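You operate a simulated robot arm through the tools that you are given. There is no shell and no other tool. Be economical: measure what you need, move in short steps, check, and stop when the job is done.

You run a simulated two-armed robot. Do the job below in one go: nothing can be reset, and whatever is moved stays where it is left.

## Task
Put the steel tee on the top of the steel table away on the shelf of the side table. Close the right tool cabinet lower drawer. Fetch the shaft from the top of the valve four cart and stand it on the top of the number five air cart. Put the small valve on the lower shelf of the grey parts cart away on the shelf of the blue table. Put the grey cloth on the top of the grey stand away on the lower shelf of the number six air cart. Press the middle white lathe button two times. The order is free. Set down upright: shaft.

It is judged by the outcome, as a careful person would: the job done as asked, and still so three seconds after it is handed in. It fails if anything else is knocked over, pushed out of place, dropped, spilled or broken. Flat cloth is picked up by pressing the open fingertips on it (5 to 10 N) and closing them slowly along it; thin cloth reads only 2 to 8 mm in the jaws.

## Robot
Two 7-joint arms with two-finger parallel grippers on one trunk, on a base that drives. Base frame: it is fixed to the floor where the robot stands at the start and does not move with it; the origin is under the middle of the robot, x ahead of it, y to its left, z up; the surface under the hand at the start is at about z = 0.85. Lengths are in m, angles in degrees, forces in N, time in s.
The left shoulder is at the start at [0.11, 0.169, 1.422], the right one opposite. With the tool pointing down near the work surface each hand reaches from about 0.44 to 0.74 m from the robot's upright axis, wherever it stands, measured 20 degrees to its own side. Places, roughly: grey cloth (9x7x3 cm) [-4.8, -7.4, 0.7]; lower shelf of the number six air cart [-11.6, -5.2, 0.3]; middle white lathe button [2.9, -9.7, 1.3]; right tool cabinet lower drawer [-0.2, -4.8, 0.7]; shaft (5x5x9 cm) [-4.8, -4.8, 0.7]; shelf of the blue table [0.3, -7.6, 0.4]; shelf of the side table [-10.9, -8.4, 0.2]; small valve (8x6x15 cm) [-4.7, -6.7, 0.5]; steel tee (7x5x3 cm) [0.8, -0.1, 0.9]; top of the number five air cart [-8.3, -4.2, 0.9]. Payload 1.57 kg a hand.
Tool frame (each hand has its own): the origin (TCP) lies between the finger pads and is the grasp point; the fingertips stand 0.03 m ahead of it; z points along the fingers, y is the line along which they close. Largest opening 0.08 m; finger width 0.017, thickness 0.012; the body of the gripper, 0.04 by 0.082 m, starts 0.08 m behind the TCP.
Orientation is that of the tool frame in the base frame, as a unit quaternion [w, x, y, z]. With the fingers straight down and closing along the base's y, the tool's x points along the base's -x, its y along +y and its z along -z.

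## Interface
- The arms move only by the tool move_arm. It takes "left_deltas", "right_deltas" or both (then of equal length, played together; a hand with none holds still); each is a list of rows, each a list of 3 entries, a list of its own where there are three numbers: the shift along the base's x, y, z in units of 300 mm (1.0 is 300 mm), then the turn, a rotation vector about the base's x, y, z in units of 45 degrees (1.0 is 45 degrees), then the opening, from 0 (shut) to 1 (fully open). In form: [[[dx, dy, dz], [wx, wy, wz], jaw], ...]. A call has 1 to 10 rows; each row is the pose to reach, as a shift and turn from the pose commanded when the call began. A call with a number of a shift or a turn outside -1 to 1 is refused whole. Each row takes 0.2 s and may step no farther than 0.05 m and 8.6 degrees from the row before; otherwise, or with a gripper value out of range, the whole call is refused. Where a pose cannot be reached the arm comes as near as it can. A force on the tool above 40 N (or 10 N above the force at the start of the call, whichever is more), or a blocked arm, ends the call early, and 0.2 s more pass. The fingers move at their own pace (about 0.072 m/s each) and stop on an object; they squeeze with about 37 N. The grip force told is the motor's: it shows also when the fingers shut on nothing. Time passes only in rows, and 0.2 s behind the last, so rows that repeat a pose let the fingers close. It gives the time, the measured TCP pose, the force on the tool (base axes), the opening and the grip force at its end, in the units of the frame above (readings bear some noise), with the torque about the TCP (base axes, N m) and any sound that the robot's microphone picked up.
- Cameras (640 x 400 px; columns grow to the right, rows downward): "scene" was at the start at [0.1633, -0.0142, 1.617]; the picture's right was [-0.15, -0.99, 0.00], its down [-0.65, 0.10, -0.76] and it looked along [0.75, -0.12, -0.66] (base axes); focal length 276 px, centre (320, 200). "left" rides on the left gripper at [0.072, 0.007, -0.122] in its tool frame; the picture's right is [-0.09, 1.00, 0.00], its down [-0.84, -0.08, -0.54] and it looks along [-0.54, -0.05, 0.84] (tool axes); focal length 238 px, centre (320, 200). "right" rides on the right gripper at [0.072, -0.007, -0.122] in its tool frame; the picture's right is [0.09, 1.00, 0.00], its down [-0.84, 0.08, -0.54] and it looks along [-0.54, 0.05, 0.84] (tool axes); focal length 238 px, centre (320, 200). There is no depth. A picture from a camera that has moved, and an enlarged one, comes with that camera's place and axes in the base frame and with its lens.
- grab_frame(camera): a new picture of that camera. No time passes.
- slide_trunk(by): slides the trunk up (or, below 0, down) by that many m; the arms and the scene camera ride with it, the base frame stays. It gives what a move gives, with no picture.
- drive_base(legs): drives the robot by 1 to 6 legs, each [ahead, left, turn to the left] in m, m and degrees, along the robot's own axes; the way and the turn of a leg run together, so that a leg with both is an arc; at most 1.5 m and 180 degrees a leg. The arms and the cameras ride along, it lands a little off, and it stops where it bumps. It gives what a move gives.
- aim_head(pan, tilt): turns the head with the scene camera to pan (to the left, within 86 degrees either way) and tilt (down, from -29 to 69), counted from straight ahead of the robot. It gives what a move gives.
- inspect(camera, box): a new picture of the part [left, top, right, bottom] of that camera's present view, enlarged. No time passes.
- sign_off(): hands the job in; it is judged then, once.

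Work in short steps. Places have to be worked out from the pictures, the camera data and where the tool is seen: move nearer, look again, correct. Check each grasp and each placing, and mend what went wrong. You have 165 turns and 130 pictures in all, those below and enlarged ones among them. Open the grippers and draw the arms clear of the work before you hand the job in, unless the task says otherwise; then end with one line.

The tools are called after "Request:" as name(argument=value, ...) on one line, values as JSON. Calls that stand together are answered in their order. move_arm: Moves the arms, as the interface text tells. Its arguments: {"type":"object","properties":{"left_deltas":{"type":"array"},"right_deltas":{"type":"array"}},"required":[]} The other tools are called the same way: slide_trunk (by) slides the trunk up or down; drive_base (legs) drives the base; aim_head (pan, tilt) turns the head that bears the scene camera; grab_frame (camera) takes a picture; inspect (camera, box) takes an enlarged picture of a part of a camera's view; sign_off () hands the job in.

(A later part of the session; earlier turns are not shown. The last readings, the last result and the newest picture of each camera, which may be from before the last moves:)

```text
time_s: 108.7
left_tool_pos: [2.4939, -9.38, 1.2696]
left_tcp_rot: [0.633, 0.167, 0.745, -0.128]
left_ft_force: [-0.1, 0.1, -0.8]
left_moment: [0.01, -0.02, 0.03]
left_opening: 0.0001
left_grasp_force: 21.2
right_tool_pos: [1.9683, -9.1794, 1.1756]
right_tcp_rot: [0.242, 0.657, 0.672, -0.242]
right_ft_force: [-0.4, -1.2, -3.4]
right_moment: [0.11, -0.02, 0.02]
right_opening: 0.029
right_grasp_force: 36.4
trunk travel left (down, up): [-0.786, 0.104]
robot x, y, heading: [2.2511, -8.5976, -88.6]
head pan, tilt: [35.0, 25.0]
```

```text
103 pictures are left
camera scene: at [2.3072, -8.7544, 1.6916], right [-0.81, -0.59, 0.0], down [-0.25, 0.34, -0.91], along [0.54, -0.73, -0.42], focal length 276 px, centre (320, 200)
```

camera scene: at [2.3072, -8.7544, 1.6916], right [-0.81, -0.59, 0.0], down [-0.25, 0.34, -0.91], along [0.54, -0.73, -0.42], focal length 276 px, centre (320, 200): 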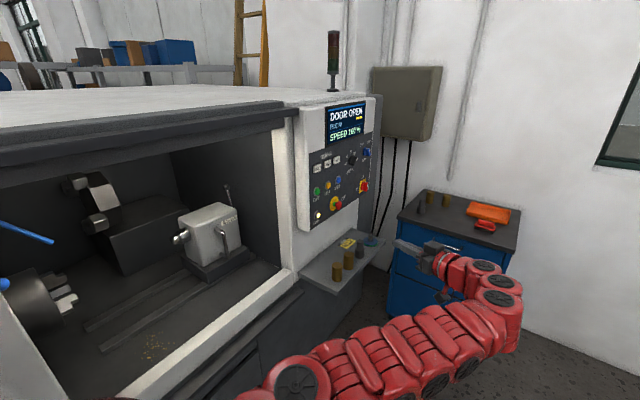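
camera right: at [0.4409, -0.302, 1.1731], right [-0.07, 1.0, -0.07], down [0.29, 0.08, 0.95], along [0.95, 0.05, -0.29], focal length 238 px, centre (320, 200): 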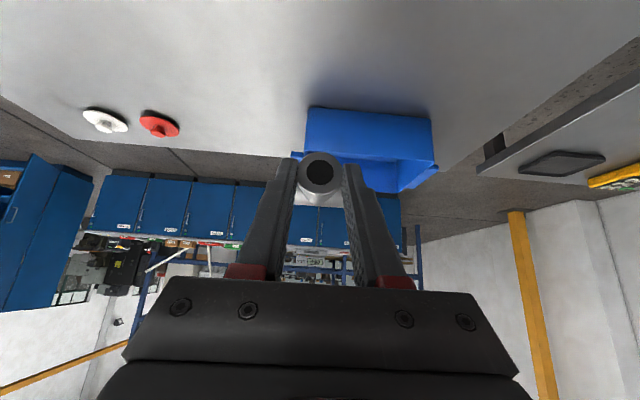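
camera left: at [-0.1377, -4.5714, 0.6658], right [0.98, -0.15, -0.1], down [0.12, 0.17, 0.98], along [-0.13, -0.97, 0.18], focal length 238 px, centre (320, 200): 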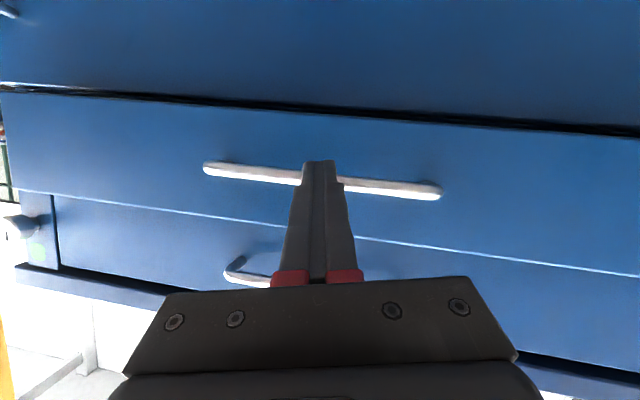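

The hand now points mostly toward +x. I zoom on the panel to locate the white buttons.

Request:
inspect(camera="scene", box=[290, 90, 418, 170])

Request:
grab_frame(camera="left")

```text
5.00 times, centred on (354, 130) of scene
camera zoom: at [2.3072, -8.7544, 1.6916], right [-0.81, -0.59, 0.0], down [-0.25, 0.34, -0.91], along [0.54, -0.73, -0.42], focal length 1378 px, centre (150, 550)
```

zoom: 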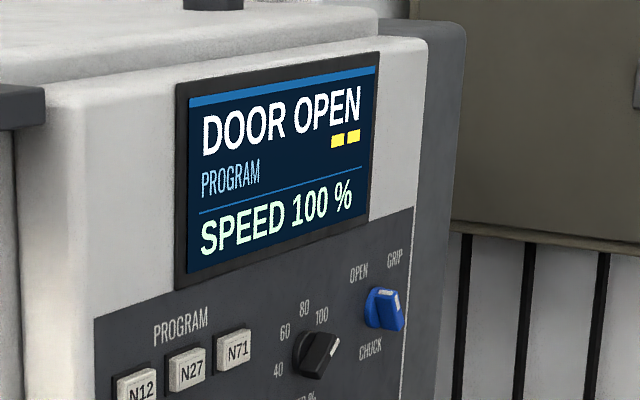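

```text
101 pictures are left
camera left: at [2.3765, -9.3203, 1.2195], right [0.42, 0.9, 0.11], down [-0.4, 0.07, 0.91], along [0.81, -0.43, 0.39], focal length 238 px, centre (320, 200)
```

left: 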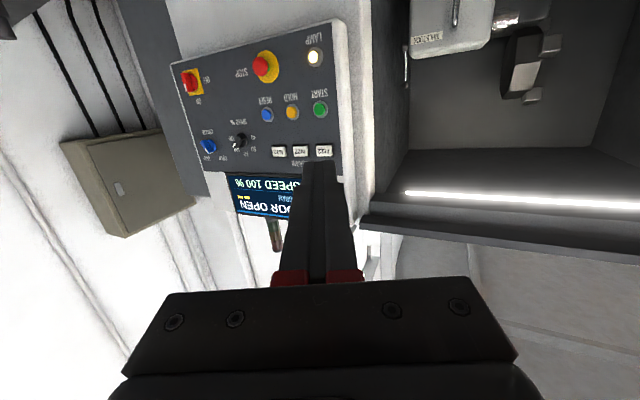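

Triangulation puts the middle white button (N27) at [2.94, -9.664, 1.347]. I'll drive 0.45 m ahead to bring it within reach.

Request:
drive_base(legs=[[0.45, 0, 0]])

```text
time_s: 111.5
left_tool_pos: [2.5093, -9.8344, 1.2718]
left_tcp_rot: [0.634, 0.166, 0.745, -0.127]
left_ft_force: [-0.8, 0.6, 0.0]
left_moment: [0.01, -0.02, 0.05]
left_opening: 0.0
left_grasp_force: 21.2
right_tool_pos: [1.9838, -9.6352, 1.176]
right_tcp_rot: [0.243, 0.656, 0.673, -0.242]
right_ft_force: [0.1, -0.4, -3.7]
right_moment: [0.12, -0.02, 0.01]
right_opening: 0.0293
right_grasp_force: 37.1
trunk travel left (down, up): [-0.786, 0.104]
robot x, y, heading: [2.2612, -9.0509, -88.4]
head pan, tilt: [35.0, 25.0]
```

Now I bring the left fingertips in front of the button, pointing straight along +x, about 11 cm out.

Request:
move_arm(left_deltas=[[[0.05, 0.1, 0.03], [0, -0.02, 0.05], 0], [[0.15, 0.2, 0.06], [0, -0.05, 0.12], 0], [[0.27, 0.28, 0.1], [0, -0.08, 0.19], 0], [[0.4, 0.36, 0.13], [0, -0.11, 0.27], 0], [[0.53, 0.42, 0.16], [0, -0.14, 0.35], 0], [[0.66, 0.48, 0.19], [0, -0.17, 0.42], 0], [[0.79, 0.53, 0.22], [0, -0.2, 0.48], 0], [[0.91, 0.567, 0.25], [0, -0.219, 0.531], 0], [[0.967, 0.567, 0.25], [0, -0.219, 0.531], 0]])

Request:
grab_frame(camera="left")

Request:
grab_frame(camera="scene")

```text
time_s: 113.5
left_tool_pos: [2.8005, -9.6654, 1.3444]
left_tcp_rot: [0.707, 0.018, 0.707, 0.023]
left_ft_force: [0.5, 0.5, 0.5]
left_moment: [0.0, 0.01, 0.02]
left_opening: 0.0
left_grasp_force: 21.9
right_tool_pos: [1.9831, -9.6347, 1.1757]
right_tcp_rot: [0.243, 0.655, 0.673, -0.241]
right_ft_force: [0.0, -0.6, -2.5]
right_moment: [0.13, 0.02, -0.01]
right_opening: 0.0292
right_grasp_force: 37.5
trunk travel left (down, up): [-0.786, 0.104]
robot x, y, heading: [2.2624, -9.0535, -88.2]
head pan, tilt: [35.0, 25.0]
```

```text
100 pictures are left
camera left: at [2.6774, -9.6556, 1.2737], right [-0.01, 0.99, 0.15], down [-0.54, -0.13, 0.83], along [0.84, -0.08, 0.54], focal length 238 px, centre (320, 200)
```

left: 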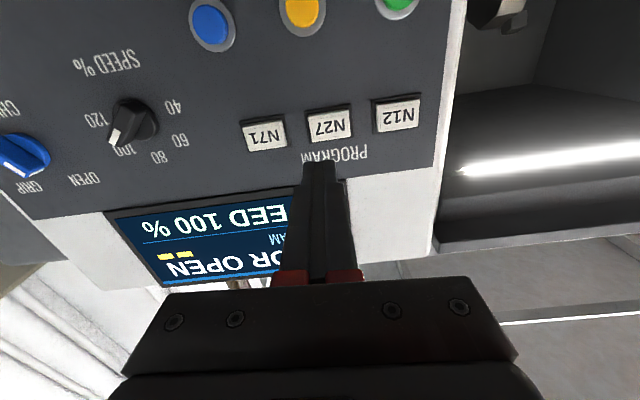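

```text
99 pictures are left
camera scene: at [2.3199, -9.2086, 1.6916], right [-0.8, -0.6, 0.0], down [-0.25, 0.34, -0.91], along [0.54, -0.73, -0.42], focal length 276 px, centre (320, 200)
```

scene: 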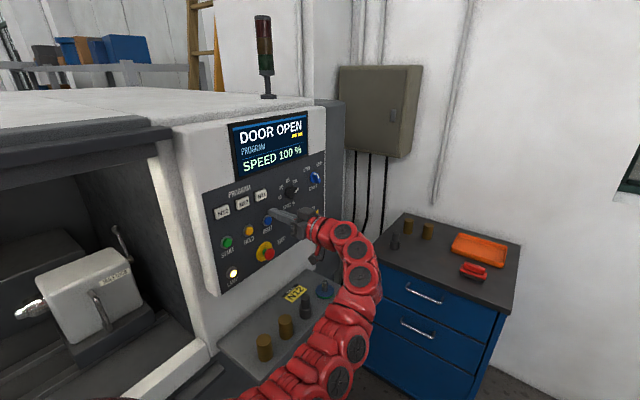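

The button is confirmed near [2.94, -9.659, 1.346]. I'll advance in small steps and listen for a click.

Request:
move_arm(left_deltas=[[[0.13, 0.01, 0], [0, 0, 0], 0], [[0.25, 0.02, 0], [0, 0, 0], 0], [[0.29, 0.02, 0], [0, 0, 0], 0], [[0.32, 0.02, 0], [0, 0, 0], 0], [[0.345, 0.02, 0], [0, 0, 0], 0]])

```text
time_s: 114.7
left_tool_pos: [2.9021, -9.6573, 1.3454]
left_tcp_rot: [0.707, 0.018, 0.706, 0.022]
left_ft_force: [-3.6, 0.7, -1.8]
left_moment: [0.02, 0.04, 0.04]
left_opening: 0.0001
left_grasp_force: 21.1
right_tool_pos: [1.981, -9.6334, 1.1764]
right_tcp_rot: [0.244, 0.655, 0.673, -0.241]
right_ft_force: [-0.2, 0.6, -2.5]
right_moment: [0.15, -0.03, 0.02]
right_opening: 0.0287
right_grasp_force: 37.0
trunk travel left (down, up): [-0.786, 0.104]
robot x, y, heading: [2.2642, -9.0538, -88.2]
head pan, tilt: [35.0, 25.0]
heard: click
```

A click was heard, so that's the first press. I'll release fully, then check the panel.

Request:
move_arm(left_deltas=[[[-0.07, 0, 0], [0, 0, 0], 0], [[-0.13, 0, 0], [0, 0, 0], 0], [[-0.13, 0, 0], [0, 0, 0], 0]])

Request:
inspect(camera="scene", box=[170, 90, 362, 210])

```text
time_s: 115.5
left_tool_pos: [2.8652, -9.6579, 1.3441]
left_tcp_rot: [0.707, 0.018, 0.707, 0.021]
left_ft_force: [0.3, 1.3, -0.7]
left_moment: [0.03, 0.01, 0.0]
left_opening: 0.0
left_grasp_force: 21.3
right_tool_pos: [1.9839, -9.635, 1.1759]
right_tcp_rot: [0.243, 0.655, 0.674, -0.241]
right_ft_force: [0.8, 0.6, -3.5]
right_moment: [0.13, -0.01, 0.0]
right_opening: 0.0291
right_grasp_force: 37.0
trunk travel left (down, up): [-0.786, 0.104]
robot x, y, heading: [2.2634, -9.0519, -88.5]
head pan, tilt: [35.0, 25.0]
```

```text
3.33 times, centred on (266, 150) of scene
camera zoom: at [2.3206, -9.2087, 1.6916], right [-0.8, -0.6, 0.0], down [-0.25, 0.34, -0.91], along [0.54, -0.73, -0.42], focal length 919 px, centre (500, 367)
```

zoom: 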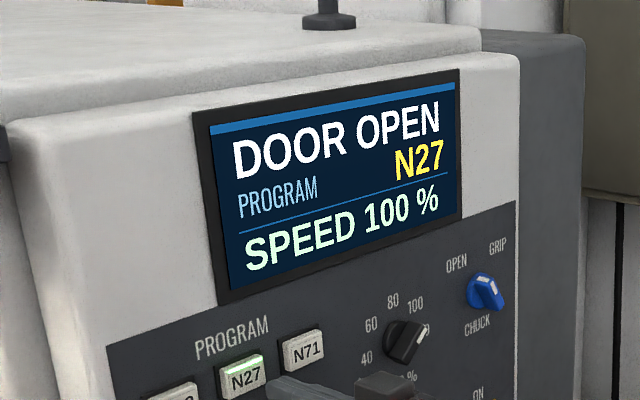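

The display shows N27, so the first press counted. Now the second press and release, a little shallower at the end.

Request:
move_arm(left_deltas=[[[0.06, 0, 0], [0, 0, 0], 0], [[0.1, 0, 0], [0, 0, 0], 0], [[0.128, 0, 0], [0, 0, 0], 0], [[0.06, 0, 0], [0, 0, 0], 0], [[-0.1, 0, 0], [0, 0, 0], 0], [[-0.25, 0, 0], [0, 0, 0], 0]])

Request:
inspect(camera="scene", box=[170, 90, 362, 210])

```text
time_s: 116.8
left_tool_pos: [2.7879, -9.6572, 1.3441]
left_tcp_rot: [0.707, 0.019, 0.706, 0.021]
left_ft_force: [-0.3, -0.6, -0.1]
left_moment: [0.01, 0.01, 0.02]
left_opening: 0.0001
left_grasp_force: 21.2
right_tool_pos: [1.9811, -9.6369, 1.1747]
right_tcp_rot: [0.243, 0.656, 0.673, -0.241]
right_ft_force: [0.1, 0.1, -3.0]
right_moment: [0.12, -0.03, -0.01]
right_opening: 0.0291
right_grasp_force: 36.5
trunk travel left (down, up): [-0.786, 0.104]
robot x, y, heading: [2.265, -9.0501, -88.3]
head pan, tilt: [35.0, 25.0]
heard: click
```

```text
3.33 times, centred on (266, 150) of scene
camera zoom: at [2.318, -9.2088, 1.6917], right [-0.8, -0.6, 0.0], down [-0.25, 0.34, -0.91], along [0.54, -0.73, -0.42], focal length 919 px, centre (500, 367)
```

zoom: 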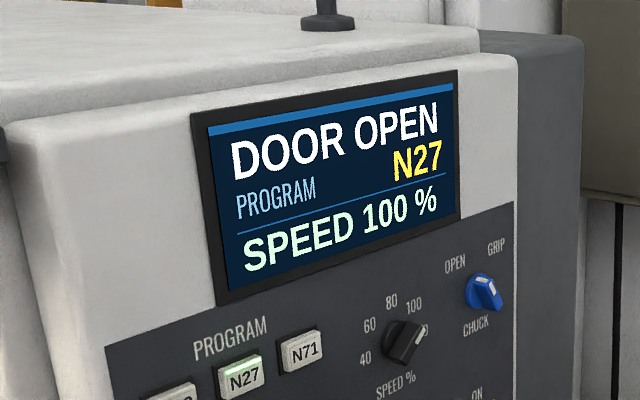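

Two clicks in total. I'll withdraw the left hand, turn it back forward, and back the base out north.

Request:
move_arm(left_deltas=[[[-0.15, 0, 0], [0, 0, 0], 0], [[-0.3, 0, 0], [0, 0, 0], 0], [[-0.45, -0.02, 0], [0, 0, -0.1], 0], [[-0.6, -0.05, 0], [0, 0, -0.25], 0], [[-0.75, -0.08, 0], [0, 0, -0.4], 0], [[-0.87, -0.1, 0], [0, 0, -0.55], 0], [[-0.93, -0.1, 0], [0, 0, -0.7], 0], [[-0.95, -0.1, 0], [0, 0, -0.85], 0], [[-0.95, -0.1, 0], [0, 0, -1], 0]])

Request:
drive_base(legs=[[-1.5, 0, 0], [-1.2, 0, 0]])

Request:
aim_head(pan=-80, tilt=20)

Request:
grab_frame(camera="scene")

```text
time_s: 119.0
left_tool_pos: [2.5683, -9.6719, 1.3524]
left_tcp_rot: [0.697, 0.247, 0.645, -0.193]
left_ft_force: [0.2, 0.5, -0.2]
left_moment: [0.0, -0.03, -0.02]
left_opening: 0.0
left_grasp_force: 21.2
right_tool_pos: [1.9836, -9.6353, 1.1746]
right_tcp_rot: [0.245, 0.655, 0.674, -0.24]
right_ft_force: [-0.4, -0.2, -2.2]
right_moment: [0.12, 0.03, -0.01]
right_opening: 0.0292
right_grasp_force: 36.7
trunk travel left (down, up): [-0.786, 0.104]
robot x, y, heading: [2.2614, -9.0515, -88.3]
head pan, tilt: [35.0, 25.0]
stopped in row 9 (left hand): the arm was blocked; the commanded pose is now the measured one
```

```text
time_s: 132.2
left_tool_pos: [2.5262, -6.9681, 1.3508]
left_tcp_rot: [0.693, 0.259, 0.64, -0.207]
left_ft_force: [-0.4, 0.0, -0.3]
left_moment: [0.02, -0.05, -0.01]
left_opening: 0.0
left_grasp_force: 21.3
right_tool_pos: [1.945, -6.908, 1.1759]
right_tcp_rot: [0.24, 0.668, 0.661, -0.244]
right_ft_force: [-0.4, 0.7, -3.3]
right_moment: [0.16, 0.0, 0.03]
right_opening: 0.0291
right_grasp_force: 36.9
trunk travel left (down, up): [-0.786, 0.104]
robot x, y, heading: [2.2446, -6.3376, -90.7]
head pan, tilt: [35.0, 25.0]
```

```text
time_s: 134.2
left_tool_pos: [2.5262, -6.9679, 1.3511]
left_tcp_rot: [0.693, 0.259, 0.641, -0.207]
left_ft_force: [0.5, -0.6, 0.6]
left_moment: [0.0, -0.02, -0.04]
left_opening: 0.0002
left_grasp_force: 21.8
right_tool_pos: [1.9448, -6.9084, 1.1758]
right_tcp_rot: [0.241, 0.667, 0.661, -0.244]
right_ft_force: [0.4, 0.1, -2.6]
right_moment: [0.13, 0.01, -0.03]
right_opening: 0.0293
right_grasp_force: 37.4
trunk travel left (down, up): [-0.786, 0.104]
robot x, y, heading: [2.248, -6.3382, -90.8]
head pan, tilt: [-80.0, 20.0]
```

```text
96 pictures are left
camera scene: at [2.1526, -6.4337, 1.6997], right [-0.16, 0.99, 0.0], down [0.34, 0.06, -0.94], along [-0.93, -0.15, -0.34], focal length 276 px, centre (320, 200)
```

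scene: 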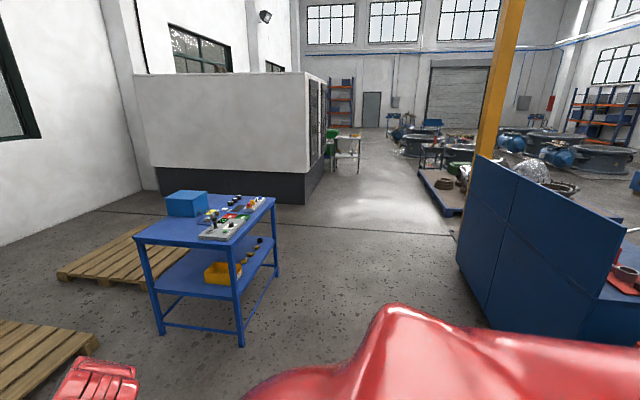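

The blue table, its shelf and a clear west aisle are visible. I'll turn west and drive along y≈-6.4.

Request:
drive_base(legs=[[0, 0, -89.3], [1.5, 0, 0], [1.5, 0, 0], [1.5, 0, 0]])

Request:
aim_head(pan=0, tilt=20)

Request:
grab_frame(camera="scene")

```text
time_s: 159.6
left_tool_pos: [-2.9022, -6.4931, 1.3519]
left_tcp_rot: [-0.341, -0.637, -0.268, 0.638]
left_ft_force: [-0.9, -0.3, -0.6]
left_moment: [-0.04, 0.01, -0.01]
left_opening: 0.0
left_grasp_force: 21.4
right_tool_pos: [-2.8404, -5.911, 1.1748]
right_tcp_rot: [-0.004, 0.939, -0.007, -0.343]
right_ft_force: [-1.1, 0.6, -3.2]
right_moment: [0.01, -0.11, 0.01]
right_opening: 0.029
right_grasp_force: 37.5
trunk travel left (down, up): [-0.786, 0.104]
robot x, y, heading: [-2.2712, -6.2174, 178.9]
head pan, tilt: [-80.0, 20.0]
```

```text
time_s: 161.1
left_tool_pos: [-2.9026, -6.4927, 1.3525]
left_tcp_rot: [-0.342, -0.637, -0.268, 0.637]
left_ft_force: [-0.5, -0.3, -0.4]
left_moment: [-0.04, 0.01, -0.02]
left_opening: 0.0
left_grasp_force: 21.4
right_tool_pos: [-2.838, -5.9103, 1.1752]
right_tcp_rot: [-0.004, 0.94, -0.008, -0.342]
right_ft_force: [-0.4, 0.5, -3.3]
right_moment: [-0.01, -0.1, 0.01]
right_opening: 0.0291
right_grasp_force: 37.0
trunk travel left (down, up): [-0.786, 0.104]
robot x, y, heading: [-2.2658, -6.2194, 178.8]
head pan, tilt: [0.0, 20.0]
```

```text
95 pictures are left
camera scene: at [-2.444, -6.2141, 1.6997], right [0.02, 1.0, 0.0], down [0.34, -0.01, -0.94], along [-0.94, 0.02, -0.34], focal length 276 px, centre (320, 200)
```

scene: 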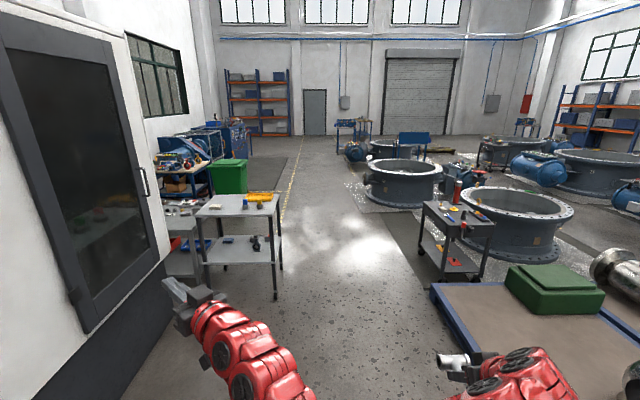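

The grey parts cart with the dark valve on its lower shelf is ahead left, and the valve-four cart is ahead right. Zooming in on both.

Request:
inspect(camera="scene", box=[150, 170, 300, 264])

Request:
inspect(camera="scene", box=[400, 180, 510, 249])

```text
4.26 times, centred on (225, 217) of scene
camera zoom: at [-2.444, -6.2141, 1.6997], right [0.02, 1.0, 0.0], down [0.34, -0.01, -0.94], along [-0.94, 0.02, -0.34], focal length 1173 px, centre (724, 128)
```

zoom: 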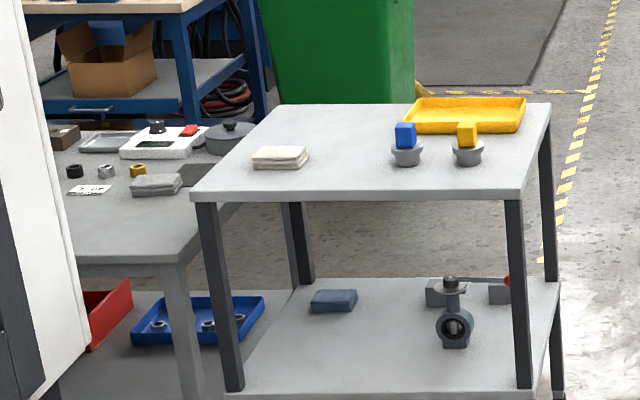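

```text
5.80 times, centred on (455, 214) of scene
camera zoom: at [-2.444, -6.2141, 1.6997], right [0.02, 1.0, 0.0], down [0.34, -0.01, -0.94], along [-0.94, 0.02, -0.34], focal length 1598 px, centre (-463, 116)
```

zoom: 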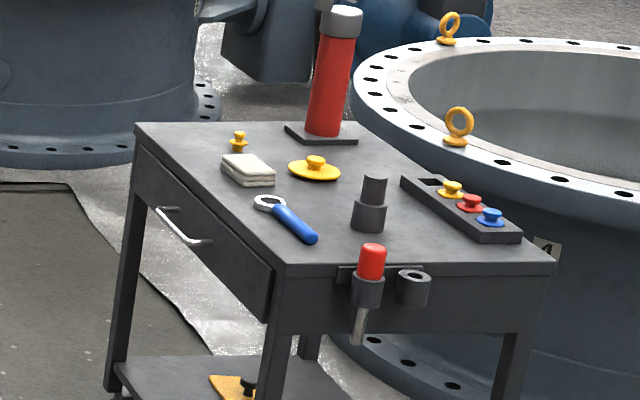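

The valve stands near the cart's NE corner on the lower shelf, and the grey cloth is on the stand behind it. I'll go nearer, lower the trunk and straighten the left hand to point forward, level.

Request:
drive_base(legs=[[1.1, 0.25, 0]])

Request:
move_arm(left_deltas=[[[0, 0, 0], [0, 0, -0.18], 1], [[0, 0.05, 0], [0, 0, -0.36], 1], [[0, 0.1, 0], [0, 0, -0.54], 1], [[0, 0.1, 0], [0, 0, -0.72], 1], [[0, 0.1, 0], [0, 0, -0.9], 1], [[0, 0.1, 0], [0, 0, -1], 1]])

Request:
slide_trunk(by=-0.6)

Request:
aim_head(pan=8, tilt=28)

Request:
grab_frame(camera="scene")

Request:
grab_frame(camera="left")

```text
time_s: 166.8
left_tool_pos: [-3.9921, -6.7348, 1.3525]
left_tcp_rot: [-0.343, -0.636, -0.269, 0.637]
left_ft_force: [-1.6, 0.1, -0.6]
left_moment: [0.02, 0.0, -0.01]
left_opening: 0.0002
left_grasp_force: 21.1
right_tool_pos: [-3.9319, -6.1513, 1.1757]
right_tcp_rot: [-0.003, 0.939, -0.005, -0.343]
right_ft_force: [-0.7, 0.1, -2.7]
right_moment: [-0.02, -0.12, 0.01]
right_opening: 0.0292
right_grasp_force: 36.9
trunk travel left (down, up): [-0.786, 0.104]
robot x, y, heading: [-3.3602, -6.4521, 179.0]
head pan, tilt: [0.0, 20.0]
```

```text
time_s: 168.2
left_tool_pos: [-4.1278, -6.5337, 1.2769]
left_tcp_rot: [-0.102, -0.681, -0.044, 0.724]
left_ft_force: [-0.6, 0.4, 0.4]
left_moment: [0.01, 0.02, 0.01]
left_opening: 0.08
left_grasp_force: 0.0
left hand out of reach, approached as far as the arm can: row 1, 2, 3, 4, 5, 6
right_tool_pos: [-3.9327, -6.154, 1.1768]
right_tcp_rot: [-0.002, 0.939, -0.004, -0.344]
right_ft_force: [0.3, -0.2, -2.8]
right_moment: [0.03, -0.11, -0.02]
right_opening: 0.0292
right_grasp_force: 36.7
trunk travel left (down, up): [-0.786, 0.104]
robot x, y, heading: [-3.3628, -6.4557, 179.4]
head pan, tilt: [0.0, 20.0]
```

```text
refused: -0.6 is not a number from -0.4 to 0.4
```

```text
time_s: 168.9
left_tool_pos: [-4.1259, -6.5357, 1.2783]
left_tcp_rot: [-0.103, -0.679, -0.047, 0.725]
left_ft_force: [0.6, -0.2, -0.1]
left_moment: [-0.03, -0.04, -0.03]
left_opening: 0.0801
left_grasp_force: 0.1
right_tool_pos: [-3.9327, -6.1503, 1.1752]
right_tcp_rot: [-0.003, 0.94, -0.005, -0.342]
right_ft_force: [0.0, -0.7, -3.6]
right_moment: [0.01, -0.14, -0.04]
right_opening: 0.0293
right_grasp_force: 36.7
trunk travel left (down, up): [-0.786, 0.104]
robot x, y, heading: [-3.3617, -6.4519, 179.2]
head pan, tilt: [8.0, 28.0]
```

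```text
92 pictures are left
camera scene: at [-3.5327, -6.4645, 1.6869], right [-0.13, 0.99, 0.0], down [0.47, 0.06, -0.88], along [-0.88, -0.11, -0.47], focal length 276 px, centre (320, 200)
```

scene: 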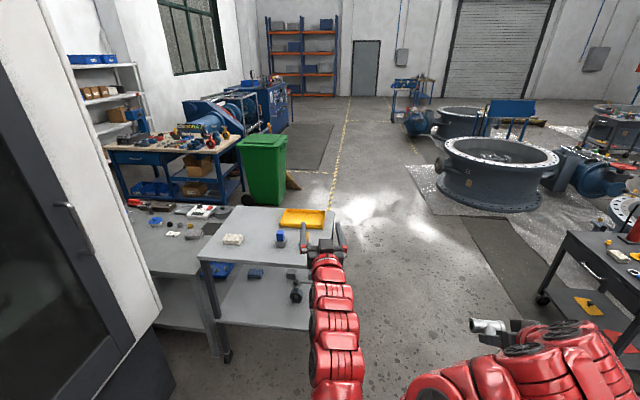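

```text
91 pictures are left
camera left: at [-4.011, -6.5236, 1.1993], right [0.22, -0.96, 0.16], down [0.56, 0.26, 0.79], along [-0.8, -0.08, 0.59], focal length 238 px, centre (320, 200)
```

left: 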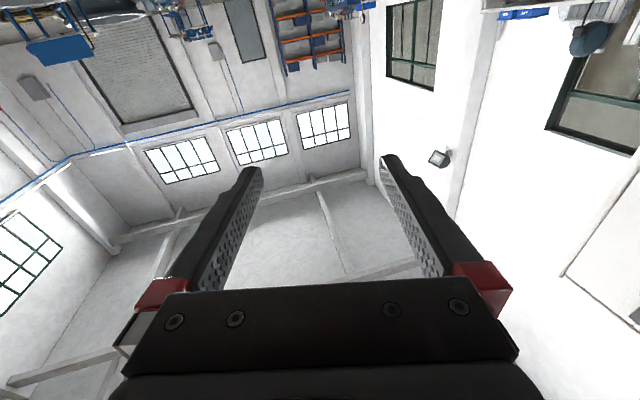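

The trunk takes at most 0.4 m per call. I lower it in two steps and look into the shelf with the left wrist camera.

Request:
slide_trunk(by=-0.38)

Request:
slide_trunk(by=-0.3)

Request:
aim_head(pan=8, tilt=22)

Request:
grab_frame(camera="scene")

```text
time_s: 172.6
left_tool_pos: [-4.1272, -6.5361, 0.8994]
left_tcp_rot: [-0.103, -0.679, -0.046, 0.725]
left_ft_force: [-0.1, 0.3, 0.3]
left_moment: [0.01, 0.06, 0.0]
left_opening: 0.0798
left_grasp_force: 0.1
right_tool_pos: [-3.9322, -6.1513, 0.7954]
right_tcp_rot: [-0.003, 0.939, -0.005, -0.343]
right_ft_force: [-0.1, 0.0, -2.5]
right_moment: [0.02, -0.1, 0.0]
right_opening: 0.029
right_grasp_force: 37.3
trunk travel left (down, up): [-0.406, 0.484]
robot x, y, heading: [-3.3612, -6.4546, 179.3]
head pan, tilt: [8.0, 28.0]
```

```text
time_s: 175.6
left_tool_pos: [-4.1269, -6.5359, 0.5994]
left_tcp_rot: [-0.104, -0.679, -0.047, 0.725]
left_ft_force: [-0.4, -0.6, 0.3]
left_moment: [-0.01, -0.03, -0.01]
left_opening: 0.0797
left_grasp_force: 0.0
right_tool_pos: [-3.9321, -6.1503, 0.4952]
right_tcp_rot: [-0.003, 0.94, -0.005, -0.342]
right_ft_force: [0.3, 0.1, -2.9]
right_moment: [0.01, -0.11, 0.0]
right_opening: 0.0289
right_grasp_force: 36.9
trunk travel left (down, up): [-0.106, 0.784]
robot x, y, heading: [-3.3598, -6.4524, 179.2]
head pan, tilt: [8.0, 28.0]
```

```text
time_s: 176.3
left_tool_pos: [-4.1262, -6.5361, 0.5995]
left_tcp_rot: [-0.104, -0.679, -0.048, 0.725]
left_ft_force: [0.1, 0.8, -0.4]
left_moment: [0.0, 0.01, -0.03]
left_opening: 0.0799
left_grasp_force: 0.1
right_tool_pos: [-3.9324, -6.1512, 0.4957]
right_tcp_rot: [-0.003, 0.939, -0.005, -0.344]
right_ft_force: [0.4, 0.1, -2.8]
right_moment: [0.0, -0.11, -0.01]
right_opening: 0.0291
right_grasp_force: 36.8
trunk travel left (down, up): [-0.106, 0.784]
robot x, y, heading: [-3.3635, -6.4497, 179.2]
head pan, tilt: [8.0, 22.0]
```

```text
90 pictures are left
camera scene: at [-3.5344, -6.4652, 1.0165], right [-0.13, 0.99, 0.0], down [0.37, 0.05, -0.93], along [-0.92, -0.12, -0.38], focal length 276 px, centre (320, 200)
```

scene: 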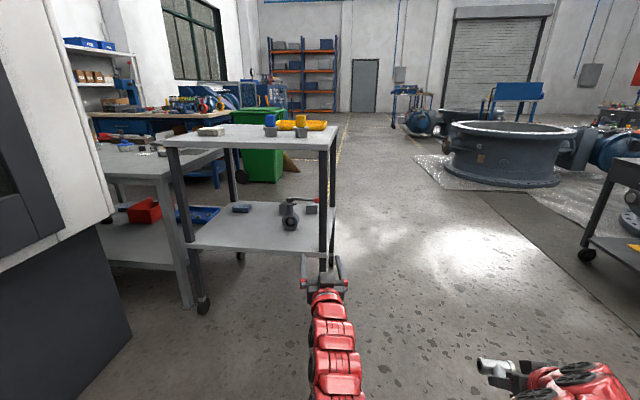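

Request:
inspect(camera="scene", box=[220, 180, 348, 260])

```text
5.00 times, centred on (284, 220) of scene
camera zoom: at [-3.5344, -6.4652, 1.0165], right [-0.13, 0.99, 0.0], down [0.37, 0.05, -0.93], along [-0.92, -0.12, -0.38], focal length 1378 px, centre (500, 100)
```

zoom: 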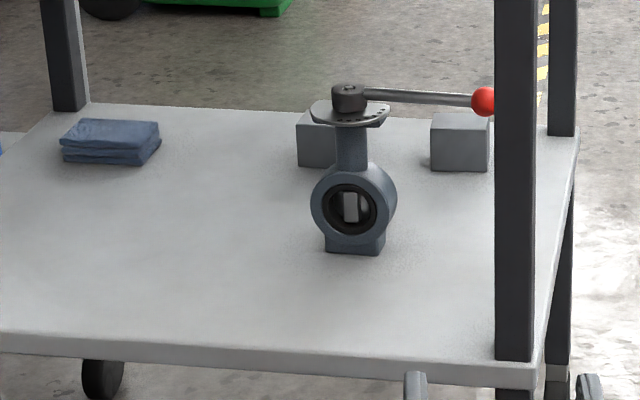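

The valve is a butterfly type with a neck near [-4.67, -6.75, 0.493] and a lever along +y. I'll take it by the neck with the hand pitched ~35° down, clear of shelf and leg, so first I draw the hand back and orient it.

Request:
move_arm(left_deltas=[[[0.1, -0.1, 0], [0, -0.15, -0.05], 1], [[0.2, -0.2, 0.0], [0, -0.3, -0.1], 1], [[0.3, -0.3, 0], [0, -0.45, -0.15], 1], [[0.4, -0.4, 0], [0, -0.6, -0.2], 1], [[0.45, -0.5, 0], [0, -0.75, -0.25], 1], [[0.48, -0.6, 0], [0, -0.87, -0.27], 1]])

Request:
grab_frame(camera="left")

```text
time_s: 177.7
left_tool_pos: [-4.1781, -6.666, 0.6904]
left_tcp_rot: [0.055, 0.869, -0.035, -0.49]
left_ft_force: [-0.2, 0.2, 0.0]
left_moment: [-0.03, 0.01, 0.03]
left_opening: 0.0802
left_grasp_force: 0.0
left hand out of reach, approached as far as the arm can: row 1, 2, 3, 4, 5, 6
right_tool_pos: [-3.9323, -6.1495, 0.4955]
right_tcp_rot: [-0.002, 0.939, -0.006, -0.343]
right_ft_force: [-0.2, -0.4, -3.6]
right_moment: [-0.02, -0.14, -0.01]
right_opening: 0.0289
right_grasp_force: 37.0
trunk travel left (down, up): [-0.106, 0.784]
robot x, y, heading: [-3.3596, -6.453, 179.3]
head pan, tilt: [8.0, 22.0]
```

```text
88 pictures are left
camera left: at [-4.0371, -6.6747, 0.6931], right [-0.05, -0.98, 0.21], down [0.03, 0.21, 0.98], along [-1.0, 0.06, 0.02], focal length 238 px, centre (320, 200)
```

left: 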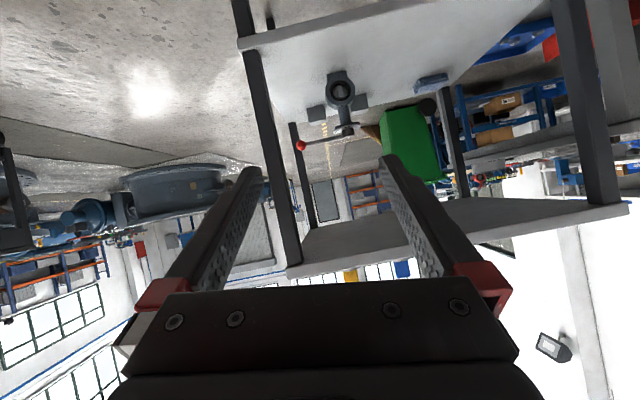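

From the wrist view the neck is at y -6.745, z 0.492, which agrees. The hand can't fold back further, so I'll lower it here to neck height, level the roll, then drive in the rest of the way.

Request:
move_arm(left_deltas=[[[0, 0, -0.15], [0.04, 0, 0], 1], [[0, 0, -0.3], [0.08, 0, 0], 1], [[0, 0, -0.45], [0.12, 0, 0], 1], [[0, 0, -0.6], [0.167, 0, 0], 1]])

Request:
drive_base(legs=[[0, 0.08, 0], [0.3, 0, 0]])

Request:
grab_frame(camera="left")

Request:
grab_frame(camera="scene")

```text
time_s: 178.7
left_tool_pos: [-4.2144, -6.6664, 0.515]
left_tcp_rot: [-0.003, 0.871, 0.0, -0.492]
left_ft_force: [-0.6, -0.5, -0.2]
left_moment: [0.01, 0.01, -0.04]
left_opening: 0.0801
left_grasp_force: 0.2
left hand out of reach, approached as far as the arm can: row 1, 2, 3, 4
right_tool_pos: [-3.9318, -6.1514, 0.4955]
right_tcp_rot: [-0.003, 0.939, -0.004, -0.343]
right_ft_force: [-0.2, 1.1, -3.0]
right_moment: [0.0, -0.13, 0.04]
right_opening: 0.0291
right_grasp_force: 36.5
trunk travel left (down, up): [-0.106, 0.784]
robot x, y, heading: [-3.3612, -6.4552, 179.0]
head pan, tilt: [8.0, 22.0]
```

```text
time_s: 181.4
left_tool_pos: [-4.5176, -6.7415, 0.5153]
left_tcp_rot: [-0.004, 0.871, -0.001, -0.491]
left_ft_force: [-0.1, 0.3, 0.6]
left_moment: [0.01, -0.02, 0.01]
left_opening: 0.08
left_grasp_force: 0.3
right_tool_pos: [-4.2349, -6.226, 0.4952]
right_tcp_rot: [-0.003, 0.939, -0.006, -0.343]
right_ft_force: [0.3, -0.6, -3.0]
right_moment: [0.05, -0.11, -0.01]
right_opening: 0.0289
right_grasp_force: 36.6
trunk travel left (down, up): [-0.106, 0.784]
robot x, y, heading: [-3.6645, -6.5281, 179.2]
head pan, tilt: [8.0, 22.0]
```

```text
87 pictures are left
camera left: at [-4.3762, -6.75, 0.5165], right [-0.05, -1.0, 0.07], down [0.03, 0.07, 1.0], along [-1.0, 0.05, 0.03], focal length 238 px, centre (320, 200)
```

left: 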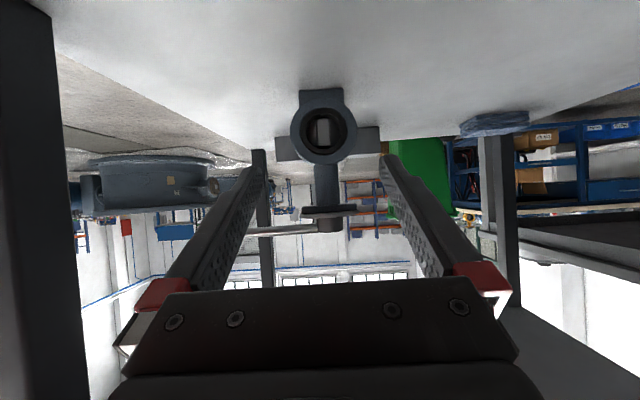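

```text
86 pictures are left
camera scene: at [-3.8371, -6.5414, 1.0165], right [-0.12, 0.99, 0.0], down [0.37, 0.05, -0.93], along [-0.92, -0.12, -0.38], focal length 276 px, centre (320, 200)
```

scene: 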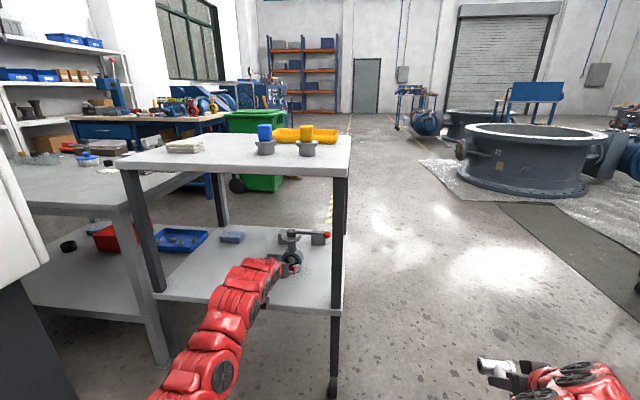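

The neck is centred between the fingers at y -6.744, z ≈0.507. I drive in the last 0.137 m and close.

Request:
drive_base(legs=[[0.137, 0, 0]])

Request:
grab_frame(camera="left")

```text
time_s: 182.7
left_tool_pos: [-4.6516, -6.7406, 0.5139]
left_tcp_rot: [-0.004, 0.871, -0.001, -0.492]
left_ft_force: [0.5, -0.2, -0.9]
left_moment: [-0.02, -0.01, 0.05]
left_opening: 0.0798
left_grasp_force: 0.0
right_tool_pos: [-4.3697, -6.2249, 0.4951]
right_tcp_rot: [-0.004, 0.94, -0.006, -0.342]
right_ft_force: [-0.4, 0.5, -3.2]
right_moment: [0.01, -0.14, 0.0]
right_opening: 0.029
right_grasp_force: 37.0
trunk travel left (down, up): [-0.106, 0.784]
robot x, y, heading: [-3.8005, -6.5303, 179.3]
head pan, tilt: [8.0, 22.0]
```

```text
85 pictures are left
camera left: at [-4.5115, -6.7477, 0.5165], right [-0.05, -1.0, 0.07], down [0.03, 0.07, 1.0], along [-1.0, 0.05, 0.03], focal length 238 px, centre (320, 200)
```

left: 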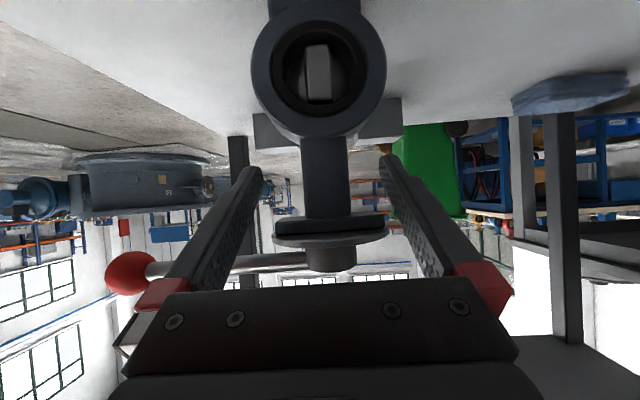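

The tips straddle the neck just above the body ring. I lower 6 mm to stay clear of the flange and close.

Request:
move_arm(left_deltas=[[[0, -0.01, -0.02], [0, 0, 0], 1], [[0, -0.01, -0.02], [0, 0, 0], 0], [[0, -0.01, -0.02], [0, 0, 0], 0], [[0, -0.01, -0.02], [0, 0, 0], 0], [[0, -0.01, -0.02], [0, 0, 0], 0]])

Request:
grab_frame(camera="left")

```text
time_s: 183.9
left_tool_pos: [-4.6529, -6.7435, 0.508]
left_tcp_rot: [-0.004, 0.87, 0.0, -0.492]
left_ft_force: [0.4, -1.7, -0.7]
left_moment: [-0.62, -0.05, 0.02]
left_opening: 0.0283
left_grasp_force: 36.6
right_tool_pos: [-4.3697, -6.2235, 0.4944]
right_tcp_rot: [-0.003, 0.939, -0.006, -0.343]
right_ft_force: [0.6, 0.4, -3.5]
right_moment: [0.02, -0.1, 0.0]
right_opening: 0.0293
right_grasp_force: 37.4
trunk travel left (down, up): [-0.106, 0.784]
robot x, y, heading: [-3.8014, -6.529, 179.1]
head pan, tilt: [8.0, 22.0]
```

```text
84 pictures are left
camera left: at [-4.5117, -6.7516, 0.5103], right [-0.05, -1.0, 0.07], down [0.03, 0.07, 1.0], along [-1.0, 0.05, 0.03], focal length 238 px, centre (320, 200)
```

left: 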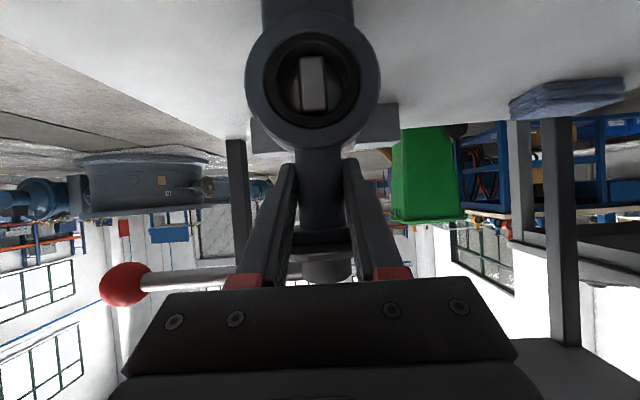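

Gripped at 28 mm. I lift 5 cm, shift away from the cart leg so the lever clears it, and back straight out.

Request:
move_arm(left_deltas=[[[0, 0, 0.08], [0, 0, 0], 0], [[0, 0, 0.17], [0, 0, 0], 0], [[0, -0.08, 0.17], [0, 0, 0], 0], [[0, -0.16, 0.17], [0, 0, 0], 0], [[0, -0.2, 0.17], [0, 0, 0], 0]])

Request:
grab_frame(camera="scene")

```text
time_s: 185.1
left_tool_pos: [-4.6523, -6.778, 0.5581]
left_tcp_rot: [-0.002, 0.871, 0.002, -0.492]
left_ft_force: [-0.1, 1.1, -9.2]
left_moment: [-0.58, -0.05, 0.02]
left_opening: 0.0277
left_grasp_force: 37.0
left hand out of reach, approached as far as the arm can: row 4, 5
right_tool_pos: [-4.3703, -6.2247, 0.496]
right_tcp_rot: [-0.003, 0.939, -0.005, -0.343]
right_ft_force: [-0.8, 0.1, -3.8]
right_moment: [-0.02, -0.11, 0.01]
right_opening: 0.029
right_grasp_force: 36.5
trunk travel left (down, up): [-0.106, 0.784]
robot x, y, heading: [-3.796, -6.5255, 179.1]
head pan, tilt: [8.0, 22.0]
```

```text
83 pictures are left
camera scene: at [-3.9733, -6.5396, 1.0163], right [-0.12, 0.99, 0.0], down [0.37, 0.05, -0.93], along [-0.92, -0.12, -0.38], focal length 276 px, centre (320, 200)
```

scene: 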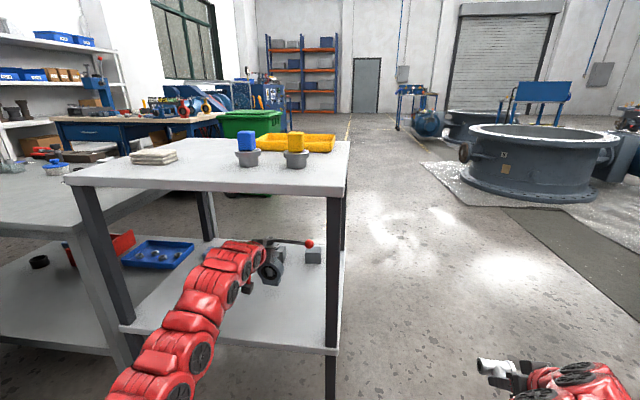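

The valve is held (about 9 N) and the lever end looks to clear the leg. I shift 4 cm more and back out.

Request:
drive_base(legs=[[0, 0.04, 0], [-0.7, 0, 0]])

Request:
grab_frame(camera="scene")

```text
time_s: 189.4
left_tool_pos: [-3.9603, -6.8289, 0.5589]
left_tcp_rot: [-0.001, 0.87, 0.003, -0.492]
left_ft_force: [0.0, 0.0, -9.5]
left_moment: [-0.13, -0.02, 0.01]
left_opening: 0.0277
left_grasp_force: 36.8
right_tool_pos: [-3.6797, -6.275, 0.4941]
right_tcp_rot: [-0.004, 0.94, -0.005, -0.342]
right_ft_force: [-0.2, -0.7, -3.5]
right_moment: [0.0, -0.15, 0.03]
right_opening: 0.0289
right_grasp_force: 37.3
trunk travel left (down, up): [-0.106, 0.784]
robot x, y, heading: [-3.1109, -6.5792, 179.3]
head pan, tilt: [8.0, 22.0]
```

```text
82 pictures are left
camera scene: at [-3.2827, -6.5889, 1.0163], right [-0.13, 0.99, 0.0], down [0.37, 0.05, -0.93], along [-0.92, -0.12, -0.38], focal length 276 px, centre (320, 200)
```

scene: 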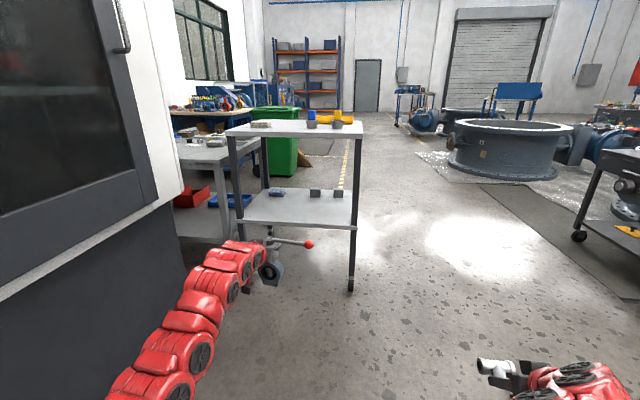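

Out cleanly. Now I strafe away from the machine, back up east, and turn to face the blue table from the north.

Request:
drive_base(legs=[[0, -0.45, 0], [-1.5, 0, 0], [-1.5, 0, 0], [0, 0, 90.7]])

Request:
aim_head(pan=10, tilt=25)

Request:
grab_frame(camera="scene")

```text
time_s: 210.0
left_tool_pos: [0.1885, -6.969, 0.5585]
left_tcp_rot: [0.354, 0.6, 0.63, -0.342]
left_ft_force: [-0.6, 0.0, -8.8]
left_moment: [0.05, -0.16, -0.01]
left_opening: 0.0276
left_grasp_force: 37.3
right_tool_pos: [-0.377, -6.7124, 0.4945]
right_tcp_rot: [0.245, 0.653, 0.675, -0.24]
right_ft_force: [1.1, 0.3, -3.2]
right_moment: [0.12, -0.03, -0.03]
right_opening: 0.0289
right_grasp_force: 37.2
trunk travel left (down, up): [-0.106, 0.784]
robot x, y, heading: [-0.098, -6.1296, -88.3]
head pan, tilt: [8.0, 22.0]
```

```text
time_s: 210.6
left_tool_pos: [0.1887, -6.969, 0.558]
left_tcp_rot: [0.355, 0.6, 0.631, -0.341]
left_ft_force: [0.4, 0.0, -9.3]
left_moment: [0.07, -0.14, 0.01]
left_opening: 0.0277
left_grasp_force: 37.2
right_tool_pos: [-0.3761, -6.712, 0.4947]
right_tcp_rot: [0.244, 0.653, 0.676, -0.239]
right_ft_force: [-0.6, -1.1, -3.7]
right_moment: [0.12, -0.01, 0.02]
right_opening: 0.0291
right_grasp_force: 37.5
trunk travel left (down, up): [-0.106, 0.784]
robot x, y, heading: [-0.0978, -6.126, -88.3]
head pan, tilt: [10.0, 25.0]
```

```text
81 pictures are left
camera scene: at [-0.0784, -6.3011, 1.0115], right [-0.98, -0.2, 0.0], down [-0.09, 0.41, -0.91], along [0.18, -0.89, -0.42], focal length 276 px, centre (320, 200)
```

scene: 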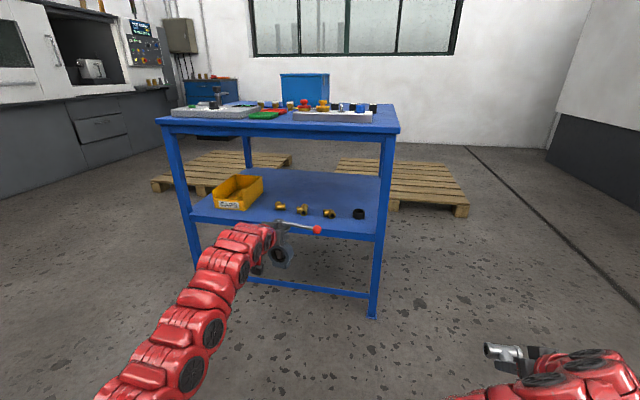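

From the north, brass fittings line the shelf's front edge, so I'd have to reach over them. The west end of the shelf is free, so I'll go round to face it heading +x.

Request:
drive_base(legs=[[0, -1.25, 0], [1.5, 0, 0], [0.15, 0, 0], [0, 0, 88.3]])

Request:
aim_head(pan=10, tilt=25)

Request:
grab_frame(camera="scene")

```text
time_s: 228.8
left_tool_pos: [-0.4547, -7.5388, 0.5586]
left_tcp_rot: [0.492, -0.017, 0.871, 0.007]
left_ft_force: [-0.3, -0.1, -9.0]
left_moment: [0.19, 0.06, -0.02]
left_opening: 0.027
left_grasp_force: 37.3
right_tool_pos: [-0.7167, -8.1016, 0.4946]
right_tcp_rot: [0.342, -0.01, 0.939, 0.001]
right_ft_force: [-0.6, 0.3, -3.1]
right_moment: [0.0, 0.18, 0.02]
right_opening: 0.0292
right_grasp_force: 37.4
trunk travel left (down, up): [-0.106, 0.784]
robot x, y, heading: [-1.2953, -7.82, 1.0]
head pan, tilt: [10.0, 25.0]
```

```text
time_s: 229.4
left_tool_pos: [-0.4551, -7.5386, 0.5585]
left_tcp_rot: [0.491, -0.017, 0.871, 0.007]
left_ft_force: [0.2, 0.0, -8.8]
left_moment: [0.17, 0.03, -0.02]
left_opening: 0.0271
left_grasp_force: 37.3
right_tool_pos: [-0.7171, -8.1002, 0.494]
right_tcp_rot: [0.342, -0.01, 0.939, 0.001]
right_ft_force: [0.6, -0.1, -3.5]
right_moment: [0.01, 0.13, 0.04]
right_opening: 0.0289
right_grasp_force: 37.1
trunk travel left (down, up): [-0.106, 0.784]
robot x, y, heading: [-1.2986, -7.8192, 1.0]
head pan, tilt: [10.0, 25.0]
```

```text
80 pictures are left
camera scene: at [-1.1272, -7.7994, 1.0114], right [0.19, -0.98, 0.0], down [-0.42, -0.08, -0.91], along [0.89, 0.17, -0.42], focal length 276 px, centre (320, 200)
```

scene: 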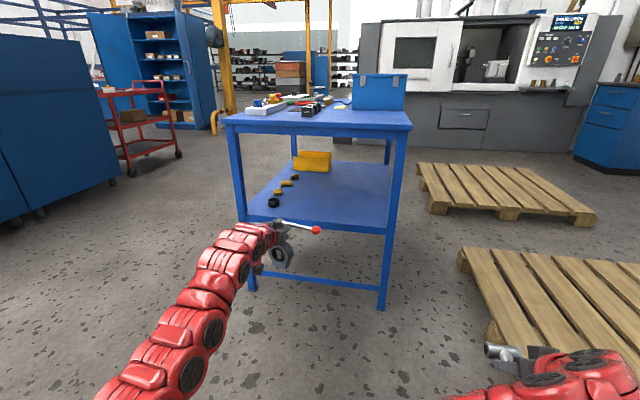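

The west side is clear, legs at y -7.25 and -7.90, shelf z ≈0.43. I lift 6 cm, align, and drive the valve in over the shelf.

Request:
move_arm(left_deltas=[[[0, 0, 0.1], [0, 0, 0], 0], [[0, 0, 0.2], [0, 0, 0], 0]])

Request:
drive_base(legs=[[0, -0.04, -1], [0.44, 0, 0]])

Request:
grab_frame(camera="left")

Request:
grab_frame(camera="scene")

```text
time_s: 230.0
left_tool_pos: [-0.4658, -7.5478, 0.6118]
left_tcp_rot: [0.493, -0.02, 0.87, 0.01]
left_ft_force: [-0.9, 0.2, -9.5]
left_moment: [0.18, 0.03, -0.03]
left_opening: 0.0273
left_grasp_force: 37.4
left hand out of reach, approached as far as the arm can: row 1, 2
right_tool_pos: [-0.7179, -8.1014, 0.4946]
right_tcp_rot: [0.343, -0.011, 0.939, 0.002]
right_ft_force: [-0.8, 0.0, -3.2]
right_moment: [-0.02, 0.14, -0.02]
right_opening: 0.0293
right_grasp_force: 36.8
trunk travel left (down, up): [-0.106, 0.784]
robot x, y, heading: [-1.2979, -7.8161, 1.3]
head pan, tilt: [10.0, 25.0]
```

```text
time_s: 233.1
left_tool_pos: [-0.0285, -7.6039, 0.611]
left_tcp_rot: [0.494, -0.011, 0.87, 0.005]
left_ft_force: [-0.3, -0.5, -8.7]
left_moment: [0.16, 0.02, -0.01]
left_opening: 0.027
left_grasp_force: 36.9
right_tool_pos: [-0.2909, -8.1505, 0.4949]
right_tcp_rot: [0.343, -0.001, 0.939, -0.001]
right_ft_force: [-0.5, -0.1, -3.1]
right_moment: [0.03, 0.12, -0.02]
right_opening: 0.0292
right_grasp_force: 37.0
trunk travel left (down, up): [-0.106, 0.784]
robot x, y, heading: [-0.8672, -7.8563, -0.1]
head pan, tilt: [10.0, 25.0]
```

```text
79 pictures are left
camera left: at [-0.1701, -7.6017, 0.6126], right [0.02, 1.0, 0.08], down [-0.03, -0.08, 1.0], along [1.0, -0.02, 0.03], focal length 238 px, centre (320, 200)
```

left: 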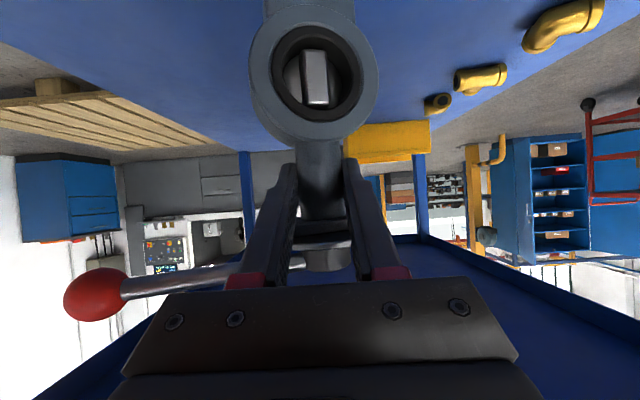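

```text
78 pictures are left
camera scene: at [-0.6935, -7.8423, 1.0114], right [0.17, -0.98, 0.0], down [-0.42, -0.07, -0.91], along [0.89, 0.16, -0.42], focal length 276 px, centre (320, 200)
```

scene: 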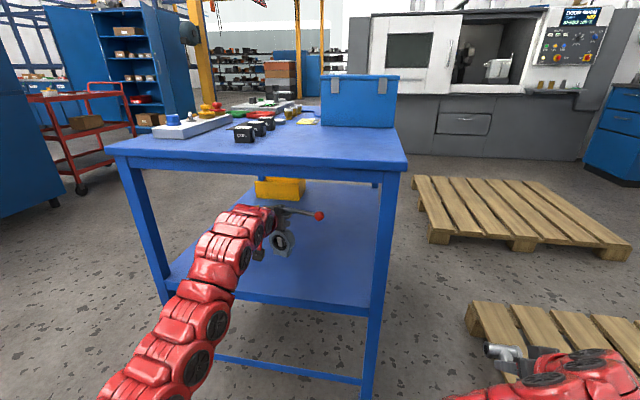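

The valve is over the shelf, inside the west edge. I lower gradually toward expected contact near TCP z 0.54.

Request:
move_arm(left_deltas=[[[0.03, 0.02, -0.08], [0, 0, 0], 0], [[0.06, 0.04, -0.16], [0, 0, 0], 0], [[0.06, 0.04, -0.2], [0, 0, 0], 0]])

Request:
inspect(camera="scene", box=[200, 170, 400, 295])

```text
time_s: 233.9
left_tool_pos: [-0.0098, -7.5929, 0.554]
left_tcp_rot: [0.495, -0.011, 0.869, 0.005]
left_ft_force: [2.0, 0.5, 2.5]
left_moment: [0.4, -0.51, 0.01]
left_opening: 0.0275
left_grasp_force: 36.6
right_tool_pos: [-0.2902, -8.1524, 0.4962]
right_tcp_rot: [0.343, -0.001, 0.939, -0.001]
right_ft_force: [-0.6, -0.4, -3.0]
right_moment: [0.0, 0.12, 0.0]
right_opening: 0.0291
right_grasp_force: 36.8
trunk travel left (down, up): [-0.106, 0.784]
robot x, y, heading: [-0.8634, -7.8575, 0.2]
head pan, tilt: [10.0, 25.0]
```

```text
3.20 times, centred on (300, 232) of scene
camera zoom: at [-0.6947, -7.8428, 1.012], right [0.17, -0.98, 0.0], down [-0.42, -0.07, -0.91], along [0.89, 0.16, -0.42], focal length 882 px, centre (384, 96)
```

zoom: 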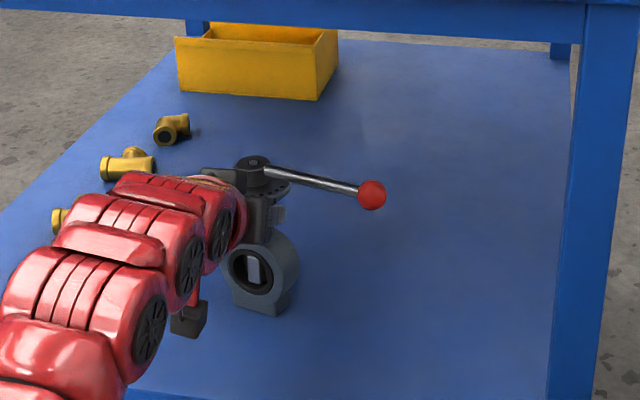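

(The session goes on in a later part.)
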